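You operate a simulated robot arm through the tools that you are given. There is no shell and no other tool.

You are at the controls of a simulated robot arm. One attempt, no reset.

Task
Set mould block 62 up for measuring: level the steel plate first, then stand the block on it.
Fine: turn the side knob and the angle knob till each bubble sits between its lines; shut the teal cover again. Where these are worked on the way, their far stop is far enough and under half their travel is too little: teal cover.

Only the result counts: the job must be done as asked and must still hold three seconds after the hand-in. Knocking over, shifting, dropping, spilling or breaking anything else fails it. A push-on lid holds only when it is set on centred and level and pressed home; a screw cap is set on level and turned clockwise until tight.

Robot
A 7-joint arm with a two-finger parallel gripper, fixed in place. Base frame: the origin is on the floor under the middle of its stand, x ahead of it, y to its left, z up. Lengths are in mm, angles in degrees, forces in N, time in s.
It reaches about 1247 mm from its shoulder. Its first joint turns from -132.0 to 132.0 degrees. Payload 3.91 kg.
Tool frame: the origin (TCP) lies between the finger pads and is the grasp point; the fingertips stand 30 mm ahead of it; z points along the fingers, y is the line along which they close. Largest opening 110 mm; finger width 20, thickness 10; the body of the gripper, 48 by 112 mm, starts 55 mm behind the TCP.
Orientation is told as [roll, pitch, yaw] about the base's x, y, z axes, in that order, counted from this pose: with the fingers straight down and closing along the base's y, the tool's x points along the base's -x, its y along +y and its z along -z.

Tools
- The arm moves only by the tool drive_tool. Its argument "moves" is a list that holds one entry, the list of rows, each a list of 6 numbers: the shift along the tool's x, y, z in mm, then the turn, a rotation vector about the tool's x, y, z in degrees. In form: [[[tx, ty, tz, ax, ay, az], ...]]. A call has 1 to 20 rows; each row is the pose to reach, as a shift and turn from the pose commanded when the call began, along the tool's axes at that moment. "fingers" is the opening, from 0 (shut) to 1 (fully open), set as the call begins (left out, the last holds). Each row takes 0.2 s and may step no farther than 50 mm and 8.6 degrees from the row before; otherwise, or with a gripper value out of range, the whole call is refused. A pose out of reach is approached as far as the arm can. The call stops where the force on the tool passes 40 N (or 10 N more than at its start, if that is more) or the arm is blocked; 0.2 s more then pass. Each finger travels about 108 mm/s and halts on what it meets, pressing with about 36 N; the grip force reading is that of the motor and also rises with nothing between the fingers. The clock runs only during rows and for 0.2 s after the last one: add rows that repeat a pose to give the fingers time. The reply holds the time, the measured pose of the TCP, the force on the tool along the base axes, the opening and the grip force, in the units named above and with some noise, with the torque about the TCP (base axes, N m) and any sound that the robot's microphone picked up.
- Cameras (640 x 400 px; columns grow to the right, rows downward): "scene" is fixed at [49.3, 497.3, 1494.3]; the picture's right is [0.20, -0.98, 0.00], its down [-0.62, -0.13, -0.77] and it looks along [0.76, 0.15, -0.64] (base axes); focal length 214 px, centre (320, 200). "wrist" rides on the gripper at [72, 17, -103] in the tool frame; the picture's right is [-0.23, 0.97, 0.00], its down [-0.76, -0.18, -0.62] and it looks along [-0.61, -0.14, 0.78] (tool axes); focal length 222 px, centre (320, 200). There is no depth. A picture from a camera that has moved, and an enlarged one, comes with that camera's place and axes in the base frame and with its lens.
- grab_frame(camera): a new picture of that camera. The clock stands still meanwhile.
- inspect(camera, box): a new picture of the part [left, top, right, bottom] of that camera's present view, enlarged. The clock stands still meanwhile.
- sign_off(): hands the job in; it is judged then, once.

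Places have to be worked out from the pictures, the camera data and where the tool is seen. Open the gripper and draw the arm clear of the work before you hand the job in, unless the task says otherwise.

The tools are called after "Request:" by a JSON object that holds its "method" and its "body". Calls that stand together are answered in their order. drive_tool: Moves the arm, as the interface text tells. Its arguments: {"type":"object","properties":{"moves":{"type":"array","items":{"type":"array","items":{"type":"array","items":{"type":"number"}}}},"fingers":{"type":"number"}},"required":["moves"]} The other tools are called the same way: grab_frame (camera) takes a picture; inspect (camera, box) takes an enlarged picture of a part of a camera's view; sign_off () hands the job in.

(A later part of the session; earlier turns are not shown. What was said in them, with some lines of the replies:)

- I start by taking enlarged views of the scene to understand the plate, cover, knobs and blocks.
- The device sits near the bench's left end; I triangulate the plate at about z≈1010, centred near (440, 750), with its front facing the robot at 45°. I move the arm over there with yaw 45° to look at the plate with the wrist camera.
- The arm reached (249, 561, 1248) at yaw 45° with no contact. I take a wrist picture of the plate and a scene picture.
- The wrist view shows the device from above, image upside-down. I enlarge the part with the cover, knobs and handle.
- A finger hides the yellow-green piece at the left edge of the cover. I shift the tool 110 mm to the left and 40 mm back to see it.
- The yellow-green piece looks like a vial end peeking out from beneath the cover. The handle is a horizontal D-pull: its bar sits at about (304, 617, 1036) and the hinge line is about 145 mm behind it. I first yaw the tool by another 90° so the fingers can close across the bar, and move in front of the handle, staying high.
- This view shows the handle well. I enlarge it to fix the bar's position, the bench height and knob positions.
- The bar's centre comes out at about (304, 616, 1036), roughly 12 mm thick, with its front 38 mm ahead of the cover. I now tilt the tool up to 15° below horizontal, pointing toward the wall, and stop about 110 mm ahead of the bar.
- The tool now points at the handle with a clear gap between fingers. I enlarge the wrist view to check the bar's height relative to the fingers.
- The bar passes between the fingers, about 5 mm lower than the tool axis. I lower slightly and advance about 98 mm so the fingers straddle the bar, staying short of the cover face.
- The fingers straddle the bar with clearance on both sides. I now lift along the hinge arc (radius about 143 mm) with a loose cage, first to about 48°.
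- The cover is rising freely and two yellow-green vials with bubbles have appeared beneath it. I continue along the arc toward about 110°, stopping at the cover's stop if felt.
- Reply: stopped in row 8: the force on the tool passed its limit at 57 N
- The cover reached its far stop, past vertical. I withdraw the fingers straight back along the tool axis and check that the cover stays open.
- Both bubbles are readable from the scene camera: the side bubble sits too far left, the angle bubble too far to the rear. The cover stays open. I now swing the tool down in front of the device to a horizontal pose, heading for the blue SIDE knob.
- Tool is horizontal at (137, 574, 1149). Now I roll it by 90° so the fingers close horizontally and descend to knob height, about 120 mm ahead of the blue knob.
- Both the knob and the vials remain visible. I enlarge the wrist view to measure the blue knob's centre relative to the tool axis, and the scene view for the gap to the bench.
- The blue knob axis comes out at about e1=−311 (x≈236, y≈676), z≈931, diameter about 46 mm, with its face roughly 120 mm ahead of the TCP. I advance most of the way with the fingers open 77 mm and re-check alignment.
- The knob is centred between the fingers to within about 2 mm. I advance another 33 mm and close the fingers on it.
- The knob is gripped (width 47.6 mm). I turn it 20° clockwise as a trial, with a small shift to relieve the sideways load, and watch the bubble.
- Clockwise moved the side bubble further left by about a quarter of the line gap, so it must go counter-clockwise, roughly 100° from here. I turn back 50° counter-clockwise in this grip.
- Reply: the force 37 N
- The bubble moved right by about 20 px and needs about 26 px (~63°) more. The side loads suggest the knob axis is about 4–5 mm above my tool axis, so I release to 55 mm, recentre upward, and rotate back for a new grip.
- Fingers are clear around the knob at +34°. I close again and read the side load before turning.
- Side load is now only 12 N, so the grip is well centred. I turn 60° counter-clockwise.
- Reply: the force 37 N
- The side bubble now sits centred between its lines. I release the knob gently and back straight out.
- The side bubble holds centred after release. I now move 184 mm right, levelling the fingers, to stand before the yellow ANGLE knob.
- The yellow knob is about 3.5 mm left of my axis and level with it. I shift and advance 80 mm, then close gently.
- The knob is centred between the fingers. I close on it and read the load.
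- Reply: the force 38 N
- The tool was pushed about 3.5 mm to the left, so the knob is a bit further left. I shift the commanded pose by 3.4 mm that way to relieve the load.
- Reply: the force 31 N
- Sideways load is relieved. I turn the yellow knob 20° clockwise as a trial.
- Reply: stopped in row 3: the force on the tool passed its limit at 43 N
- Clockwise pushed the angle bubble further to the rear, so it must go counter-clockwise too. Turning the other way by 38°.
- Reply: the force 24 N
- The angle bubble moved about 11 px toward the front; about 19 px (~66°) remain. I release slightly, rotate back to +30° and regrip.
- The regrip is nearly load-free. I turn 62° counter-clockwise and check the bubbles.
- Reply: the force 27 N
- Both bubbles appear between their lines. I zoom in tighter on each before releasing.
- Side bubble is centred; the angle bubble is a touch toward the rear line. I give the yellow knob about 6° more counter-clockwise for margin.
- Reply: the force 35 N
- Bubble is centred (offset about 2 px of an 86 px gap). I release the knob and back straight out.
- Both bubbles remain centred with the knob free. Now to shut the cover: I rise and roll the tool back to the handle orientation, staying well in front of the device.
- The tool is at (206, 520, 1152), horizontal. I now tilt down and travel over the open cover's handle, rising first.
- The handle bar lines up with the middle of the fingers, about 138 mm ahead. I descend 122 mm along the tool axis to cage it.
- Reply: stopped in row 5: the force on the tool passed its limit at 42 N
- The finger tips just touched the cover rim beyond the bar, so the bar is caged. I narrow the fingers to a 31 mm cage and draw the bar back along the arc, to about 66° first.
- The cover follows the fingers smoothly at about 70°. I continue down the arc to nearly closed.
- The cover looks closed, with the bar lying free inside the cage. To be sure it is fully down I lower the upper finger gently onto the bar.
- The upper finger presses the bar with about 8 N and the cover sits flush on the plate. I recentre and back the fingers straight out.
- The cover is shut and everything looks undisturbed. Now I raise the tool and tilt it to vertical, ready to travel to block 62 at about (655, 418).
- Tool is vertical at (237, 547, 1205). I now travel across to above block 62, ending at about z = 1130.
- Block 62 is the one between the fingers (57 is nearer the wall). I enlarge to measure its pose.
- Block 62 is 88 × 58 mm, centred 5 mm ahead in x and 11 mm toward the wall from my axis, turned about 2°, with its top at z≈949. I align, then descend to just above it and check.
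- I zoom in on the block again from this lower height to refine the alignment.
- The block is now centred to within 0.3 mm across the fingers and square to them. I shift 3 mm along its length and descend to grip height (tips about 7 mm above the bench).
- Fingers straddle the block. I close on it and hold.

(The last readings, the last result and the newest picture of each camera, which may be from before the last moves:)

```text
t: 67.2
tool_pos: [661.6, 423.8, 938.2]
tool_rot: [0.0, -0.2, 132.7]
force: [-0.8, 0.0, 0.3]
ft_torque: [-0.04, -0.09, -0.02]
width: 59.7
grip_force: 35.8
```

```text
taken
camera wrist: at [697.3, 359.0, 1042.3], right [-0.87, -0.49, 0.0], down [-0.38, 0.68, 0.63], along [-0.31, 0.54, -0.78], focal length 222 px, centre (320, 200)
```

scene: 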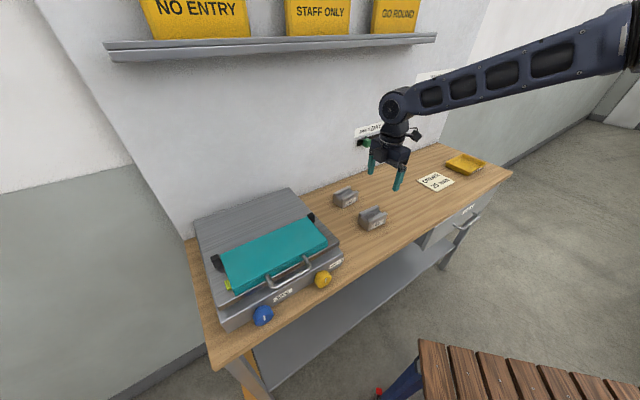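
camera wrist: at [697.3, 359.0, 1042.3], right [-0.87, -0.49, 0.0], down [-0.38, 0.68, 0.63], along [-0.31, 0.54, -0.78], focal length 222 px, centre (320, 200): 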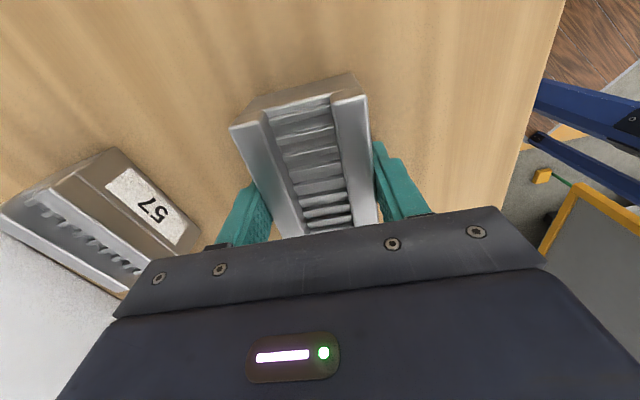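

Gripped at 59.7 mm width. I lift slowly 40 mm and check the weight.

Request:
{"method": "drive_tool", "body": {"moves": [[[0, 0, -5, 0, 0, 0], [0, 0, -15, 0, 0, 0], [0, 0, -28, 0, 0, 0], [0, 0, -40, 0, 0, 0], [0, 0, -40, 0, 0, 0]]]}}

Request:
{"method": "inspect", "body": {"camera": "scene", "box": [320, 130, 430, 240]}}

```text
t: 68.4
tool_pos: [661.5, 423.6, 977.6]
tool_rot: [0.1, -0.2, 132.6]
force: [-0.4, -0.6, -5.9]
ft_torque: [0.02, 0.03, 0.01]
width: 59.7
grip_force: 35.7
```

```text
3.64 times, centred on (375, 185) of scene
camera zoom: at [49.3, 497.3, 1494.3], right [0.2, -0.98, 0.0], down [-0.62, -0.13, -0.77], along [0.76, 0.15, -0.64], focal length 780 px, centre (120, 254)
```

zoom: 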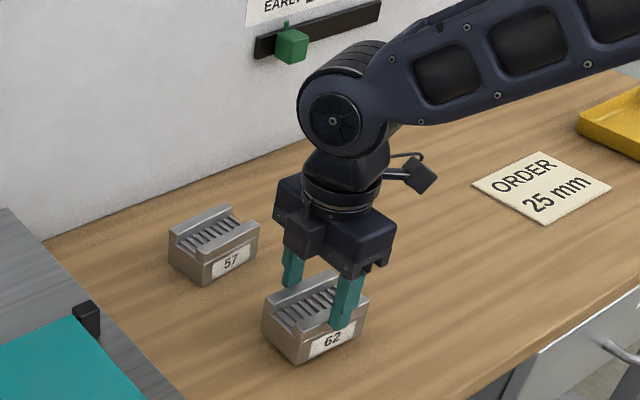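

The block weighs about 6 N and is held firmly. I lift it to TCP z≈1160 so it clears the cover and block 57.

Request:
{"method": "drive_tool", "body": {"moves": [[[0, 0, -20, 0, 0, 0], [0, 0, -50, 0, 0, 0], [0, 0, -85, 0, 0, 0], [0, 0, -120, 0, 0, 0], [0, 0, -155, 0, 0, 0], [0, 0, -180, 0, 0, 0], [0, 0, -180, 0, 0, 0]]]}}

Request:
{"method": "drive_tool", "body": {"moves": [[[-14, -4, 0, 0, 0, -0.1], [-40, -11, 0, 0, 0, -0.2], [-73, -20, 0, 0, 0, -0.4], [-107, -30, 0, 0, 0, -0.6], [-141, -39, 0, 0, 0, -0.9], [-175, -49, 0, 0, 0, -1.1], [-209, -58, 0, 0, 0, -1.3], [-243, -68, 0, 0, 0, -1.5], [-277, -77.5, 0, 0, 0, -1.7], [-311, -87, 0, 0, 0, -1.9], [-343, -96, 0, 0, 0, -2.1], [-368, -103, 0, 0, 0, -2.3], [-382.8, -107.1, 0, 0, 0, -2.4], [-382.8, -107.1, 0, 0, 0, -2.4]]]}}

Request:
{"method": "grab_frame", "body": {"camera": "scene"}}

Request:
{"method": "grab_frame", "body": {"camera": "wrist"}}

```text
t: 70.0
tool_pos: [659.2, 423.1, 1157.0]
tool_rot: [0.0, -0.2, 132.6]
force: [0.7, -0.5, -6.8]
ft_torque: [0.01, 0.03, 0.02]
width: 59.9
grip_force: 35.8
```

```text
t: 73.0
tool_pos: [483.3, 776.2, 1160.0]
tool_rot: [0.0, -0.1, 135.0]
force: [-0.3, -0.1, -6.7]
ft_torque: [0.01, 0.03, 0.02]
width: 59.7
grip_force: 36.4
```

```text
taken
```

scene: 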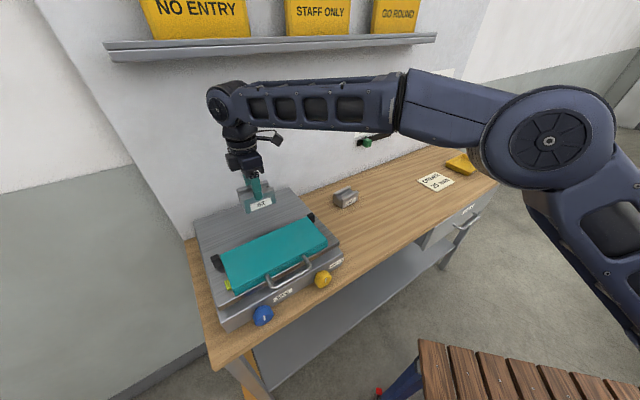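

```text
taken
camera wrist: at [520.7, 714.0, 1262.3], right [-0.85, -0.53, 0.0], down [-0.41, 0.66, 0.63], along [-0.33, 0.53, -0.78], focal length 222 px, centre (320, 200)
```

wrist: 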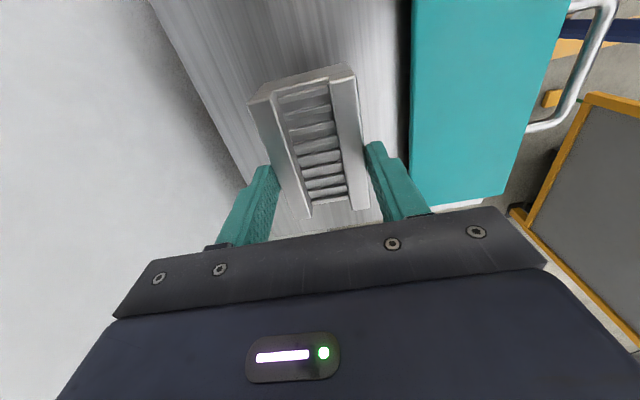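

The block is over the free rear part of the plate, centred about e2=890, clear of cover and rear edge. I descend most of the way, about 85 mm.

Request:
{"method": "drive_tool", "body": {"moves": [[[0, 0, 15, 0, 0, 0], [0, 0, 35, 0, 0, 0], [0, 0, 55, 0, 0, 0], [0, 0, 72, 0, 0, 0], [0, 0, 85, 0, 0, 0], [0, 0, 85, 0, 0, 0]]]}}

Request:
{"method": "inspect", "body": {"camera": "scene", "box": [180, 130, 340, 270]}}

Request:
{"method": "grab_frame", "body": {"camera": "wrist"}}

```text
t: 74.3
tool_pos: [481.6, 777.4, 1080.3]
tool_rot: [-0.3, -0.4, 135.0]
force: [0.6, 1.6, 7.3]
ft_torque: [-0.63, -0.06, -0.02]
width: 59.7
grip_force: 36.3
stopped in row 6: the force on the tool passed its limit at 93 N (the readings are from after the stop); the commanded pose is now the measured one
```

```text
2.86 times, centred on (260, 200) of scene
camera zoom: at [49.3, 497.3, 1494.3], right [0.2, -0.98, 0.0], down [-0.62, -0.13, -0.77], along [0.76, 0.15, -0.64], focal length 613 px, centre (491, 200)
```

zoom: 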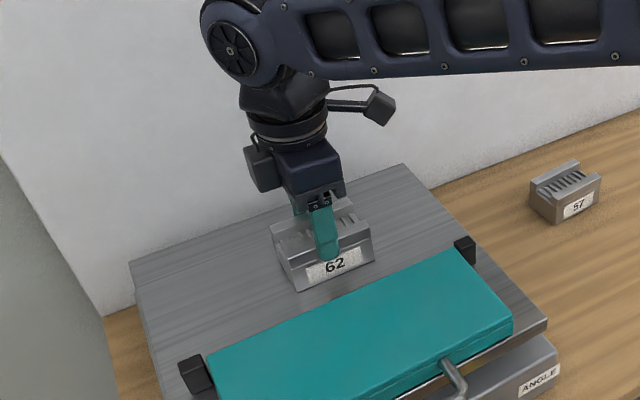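

```text
taken
camera wrist: at [519.3, 713.5, 1183.0], right [-0.85, -0.53, 0.0], down [-0.41, 0.66, 0.63], along [-0.33, 0.54, -0.78], focal length 222 px, centre (320, 200)
```

wrist: 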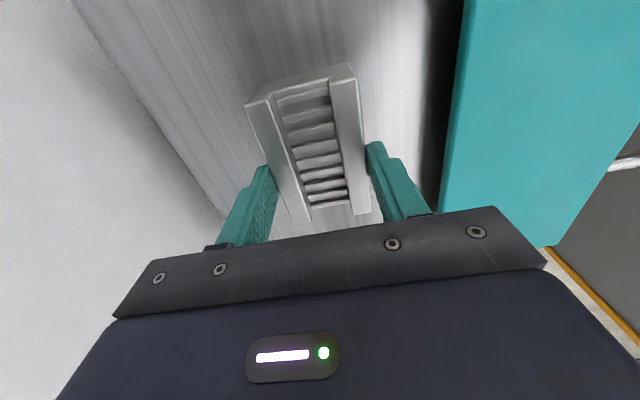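

The block met the plate earlier than reckoned: the picture shows it slipped about 23 mm down in the grip during lifting, so its bottom is on the plate now. I zoom in to check it stands flat.

Request:
{"method": "inspect", "body": {"camera": "scene", "box": [235, 160, 295, 215]}}

Request:
{"method": "inspect", "body": {"camera": "wrist", "box": [220, 40, 420, 240]}}

```text
7.27 times, centred on (265, 188) of scene
camera zoom: at [49.3, 497.3, 1494.3], right [0.2, -0.98, 0.0], down [-0.62, -0.13, -0.77], along [0.76, 0.15, -0.64], focal length 1560 px, centre (720, 291)
```

zoom: 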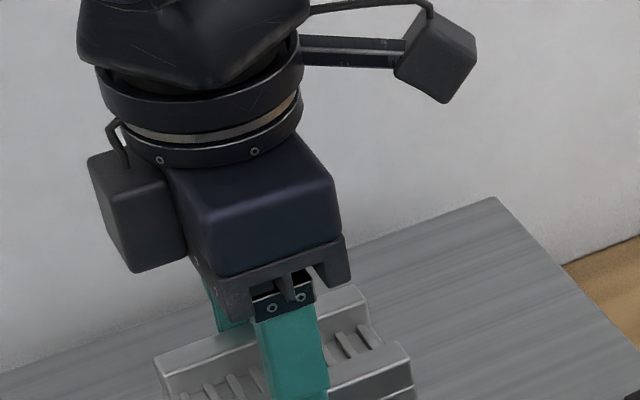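

```text
2.00 times, centred on (320, 140) of wrist
camera zoom: at [519.3, 713.5, 1183.0], right [-0.85, -0.53, 0.0], down [-0.41, 0.66, 0.63], along [-0.33, 0.54, -0.78], focal length 444 px, centre (320, 320)
```

zoom: 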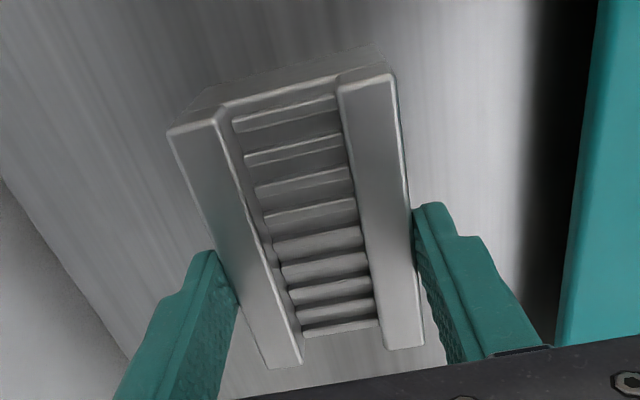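

The top of the block lies 16 mm below the TCP, giving a bottom height near 1013, matching the plate. I look at the base of the block from the scene camera.

Request:
{"method": "inspect", "body": {"camera": "scene", "box": [235, 190, 295, 235]}}

Request:
{"method": "inspect", "body": {"camera": "scene", "box": [190, 180, 350, 330]}}

```text
8.89 times, centred on (265, 212) of scene
camera zoom: at [49.3, 497.3, 1494.3], right [0.2, -0.98, 0.0], down [-0.62, -0.13, -0.77], along [0.76, 0.15, -0.64], focal length 1906 px, centre (809, 89)
```

zoom: 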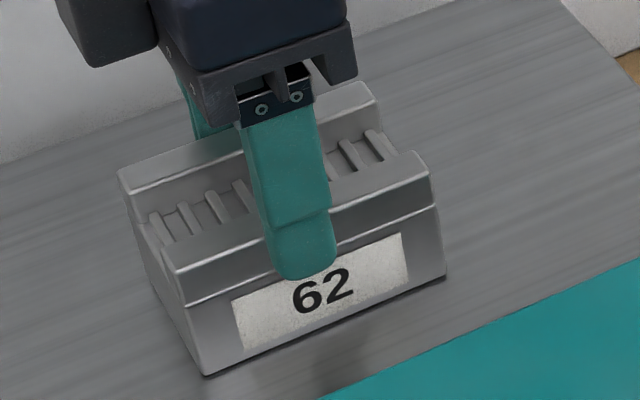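

```text
2.67 times, centred on (270, 255) of scene
camera zoom: at [49.3, 497.3, 1494.3], right [0.2, -0.98, 0.0], down [-0.62, -0.13, -0.77], along [0.76, 0.15, -0.64], focal length 572 px, centre (453, 53)
```

zoom: 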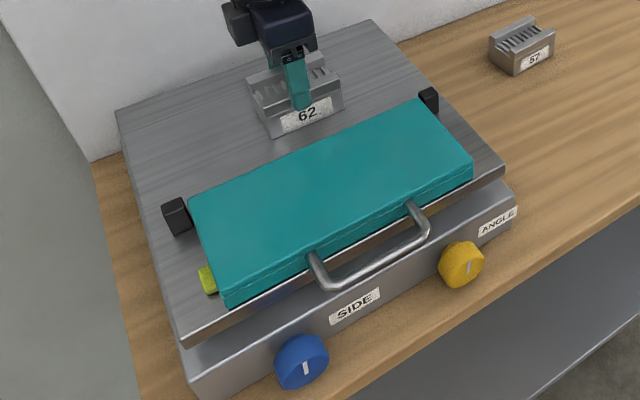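

The block stands on the plate behind the closed cover with label facing front. I open the fingers to set it free and stay put for a moment.

Request:
{"method": "drive_tool", "body": {"moves": [[[0, 0, 0, 0, 0, 0], [0, 0, 0, 0, 0, 0], [0, 0, 0, 0, 0, 0]]], "fingers": 0.78}}

Request:
{"method": "inspect", "body": {"camera": "scene", "box": [235, 190, 295, 235]}}

Request:
{"method": "inspect", "body": {"camera": "wrist", "box": [180, 40, 440, 240]}}

```text
t: 75.1
tool_pos: [480.9, 777.5, 1078.4]
tool_rot: [-0.2, -0.4, 135.0]
force: [0.1, -0.5, 0.4]
ft_torque: [0.0, -0.01, -0.01]
width: 85.7
grip_force: 0.1
```

```text
8.89 times, centred on (265, 212) of scene
camera zoom: at [49.3, 497.3, 1494.3], right [0.2, -0.98, 0.0], down [-0.62, -0.13, -0.77], along [0.76, 0.15, -0.64], focal length 1906 px, centre (809, 89)
```

zoom: 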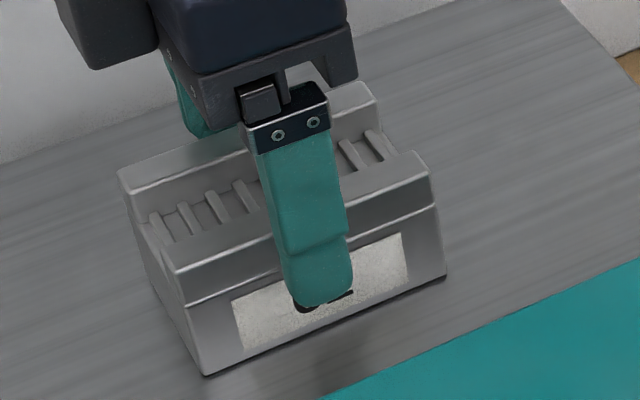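

```text
2.00 times, centred on (310, 140) of wrist
camera zoom: at [519.4, 713.7, 1182.1], right [-0.85, -0.53, 0.0], down [-0.41, 0.66, 0.63], along [-0.33, 0.54, -0.78], focal length 444 px, centre (340, 320)
```

zoom: 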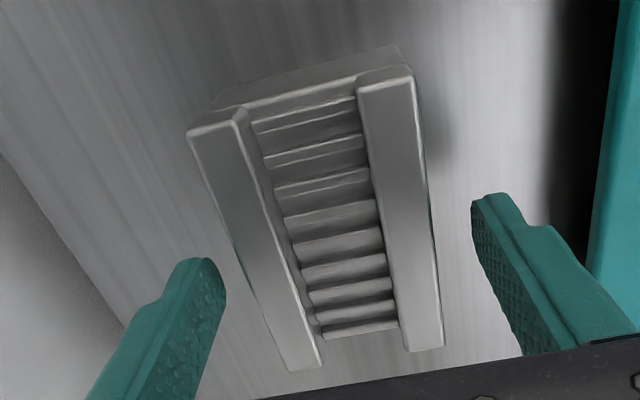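

The block stands free and steady; the force reading is zero. I lift straight up and draw the arm back clear.

Request:
{"method": "drive_tool", "body": {"moves": [[[0, 0, -20, 0, 0, 0], [0, 0, -50, 0, 0, 0], [0, 0, -90, 0, 0, 0], [0, 0, -130, 0, 0, 0], [0, 0, -160, 0, 0, 0], [0, 45, -160, 0, 0, 0], [0, 90, -160, 0, 0, 0], [0, 135, -160, 0, 0, 0], [0, 180, -160, 0, 0, 0], [0, 225, -160, 0, 0, 0], [0, 270, -160, 0, 0, 0], [0, 310, -160, 0, 0, 0], [0, 310, -160, 0, 0, 0]]]}}

Request:
{"method": "grab_frame", "body": {"camera": "scene"}}

Request:
{"method": "inspect", "body": {"camera": "scene", "box": [200, 210, 360, 340]}}

```text
t: 77.9
tool_pos: [261.6, 559.8, 1236.5]
tool_rot: [-0.3, -0.4, 135.0]
force: [0.2, 0.5, 0.1]
ft_torque: [-0.01, 0.02, -0.02]
width: 85.8
grip_force: 0.1
```

```text
taken
```

scene: 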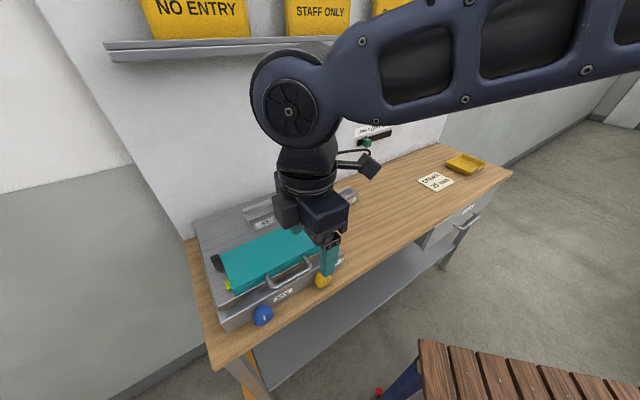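

```text
3.08 times, centred on (280, 275) of scene
camera zoom: at [49.3, 497.3, 1494.3], right [0.2, -0.98, 0.0], down [-0.62, -0.13, -0.77], along [0.76, 0.15, -0.64], focal length 660 px, centre (443, -31)
```

zoom: 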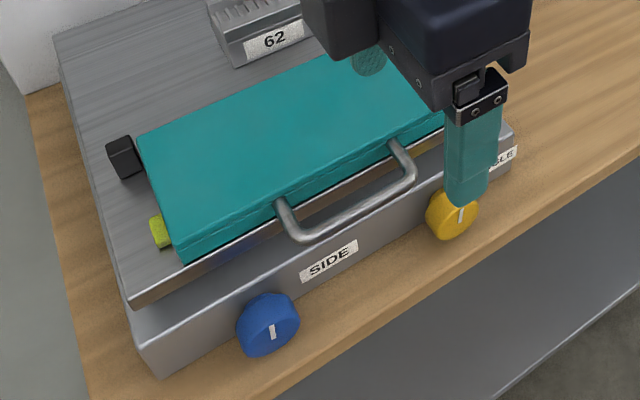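

Plate, cover and knob pointers appear unchanged. I move the arm further right and up, clear of the work, for a final look.

Request:
{"method": "drive_tool", "body": {"moves": [[[35, 10, -15, 0, 0, 0], [75, 20, -30, 0, 0, 0], [115, 30, -45, 0, 0, 0], [155, 40, -60, 0, 0, 0], [195, 50, -75, 0, 0, 0], [235, 60, -90, 0, 0, 0], [275, 70, -95, 0, 0, 0], [315, 80, -95, 0, 0, 0], [315, 80, -95, 0, 0, 0]]]}}

Request:
{"method": "grab_frame", "body": {"camera": "scene"}}

Request:
{"method": "inspect", "body": {"camera": "scene", "box": [180, 170, 360, 340]}}

Request:
{"method": "inspect", "body": {"camera": "scene", "box": [235, 190, 295, 235]}}

Request:
{"method": "inspect", "body": {"camera": "scene", "box": [200, 230, 300, 330]}}

```text
t: 79.9
tool_pos: [430.7, 277.9, 1330.5]
tool_rot: [-0.4, -0.4, 135.0]
force: [-0.6, -0.8, -0.3]
ft_torque: [-0.02, -0.02, 0.0]
width: 86.0
grip_force: 0.1
```

```text
taken
```

scene: 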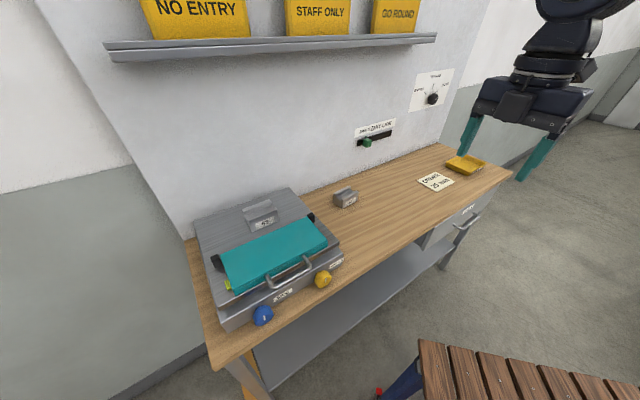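

```text
2.35 times, centred on (270, 255) of scene
camera zoom: at [49.3, 497.3, 1494.3], right [0.2, -0.98, 0.0], down [-0.62, -0.13, -0.77], along [0.76, 0.15, -0.64], focal length 505 px, centre (438, 71)
```

zoom: 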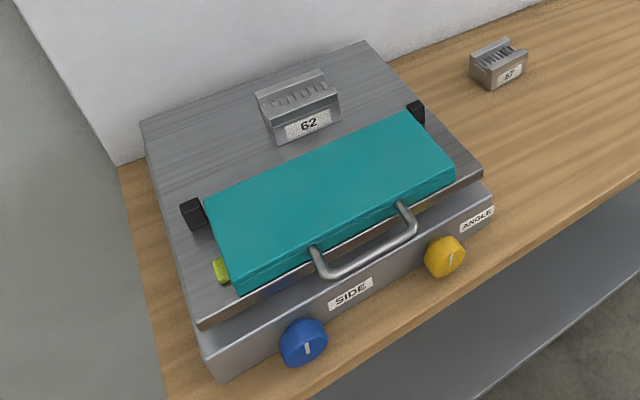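

```text
8.89 times, centred on (265, 212) of scene
camera zoom: at [49.3, 497.3, 1494.3], right [0.2, -0.98, 0.0], down [-0.62, -0.13, -0.77], along [0.76, 0.15, -0.64], focal length 1906 px, centre (809, 89)
```

zoom: 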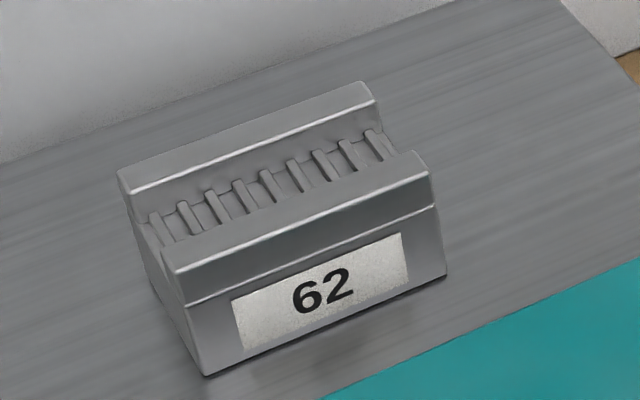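

```text
4.00 times, centred on (250, 280) of scene
camera zoom: at [49.3, 497.3, 1494.3], right [0.2, -0.98, 0.0], down [-0.62, -0.13, -0.77], along [0.76, 0.15, -0.64], focal length 858 px, centre (600, -120)
```

zoom: 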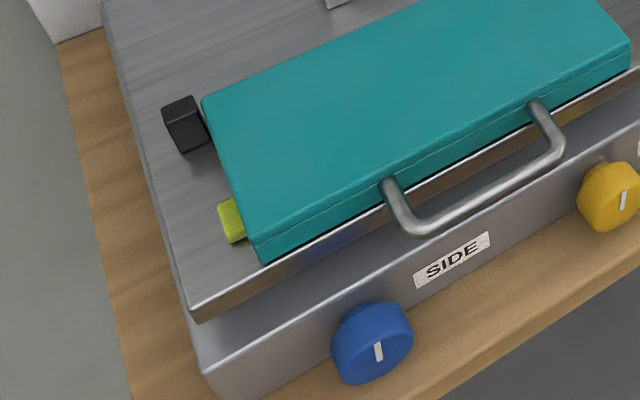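

Final check: the side and angle bubbles were centred when last read, before the cover went back down. Since then the knob pointers and plate position look unchanged. The teal cover is shut, block 62 stands upright on the plate, block 57 is untouched, and the gripper is open and well clear, so I hand the job in.

Request:
{"method": "sign_off", "body": {}}

```text
The job is handed in.
```

Block 62 is standing upright on the levelled steel plate, behind the shut teal cover, and the job is handed in. I haven't seen a verdict on it.

- **Levelling:** with the cover open, I turned the side knob and the angle knob until each bubble sat centred between its lines. Both stayed centred after I let go of the knobs.
- **Cover:** I opened it to its far stop, then shut it again and pressed it down lightly.
- **Block:** it slipped about 23 mm down in the grip while I was lifting it, so it met the plate earlier than I expected. The force peaked at 93 N on contact. It now stands flat and did not move when released.
- **Not rechecked:** I did not reopen the cover to read the bubbles after that contact. The knob pointers and plate position looked unchanged in the later pictures.

Block 57 and the other items on the bench were not touched. The gripper is open and the arm is clear of the work.
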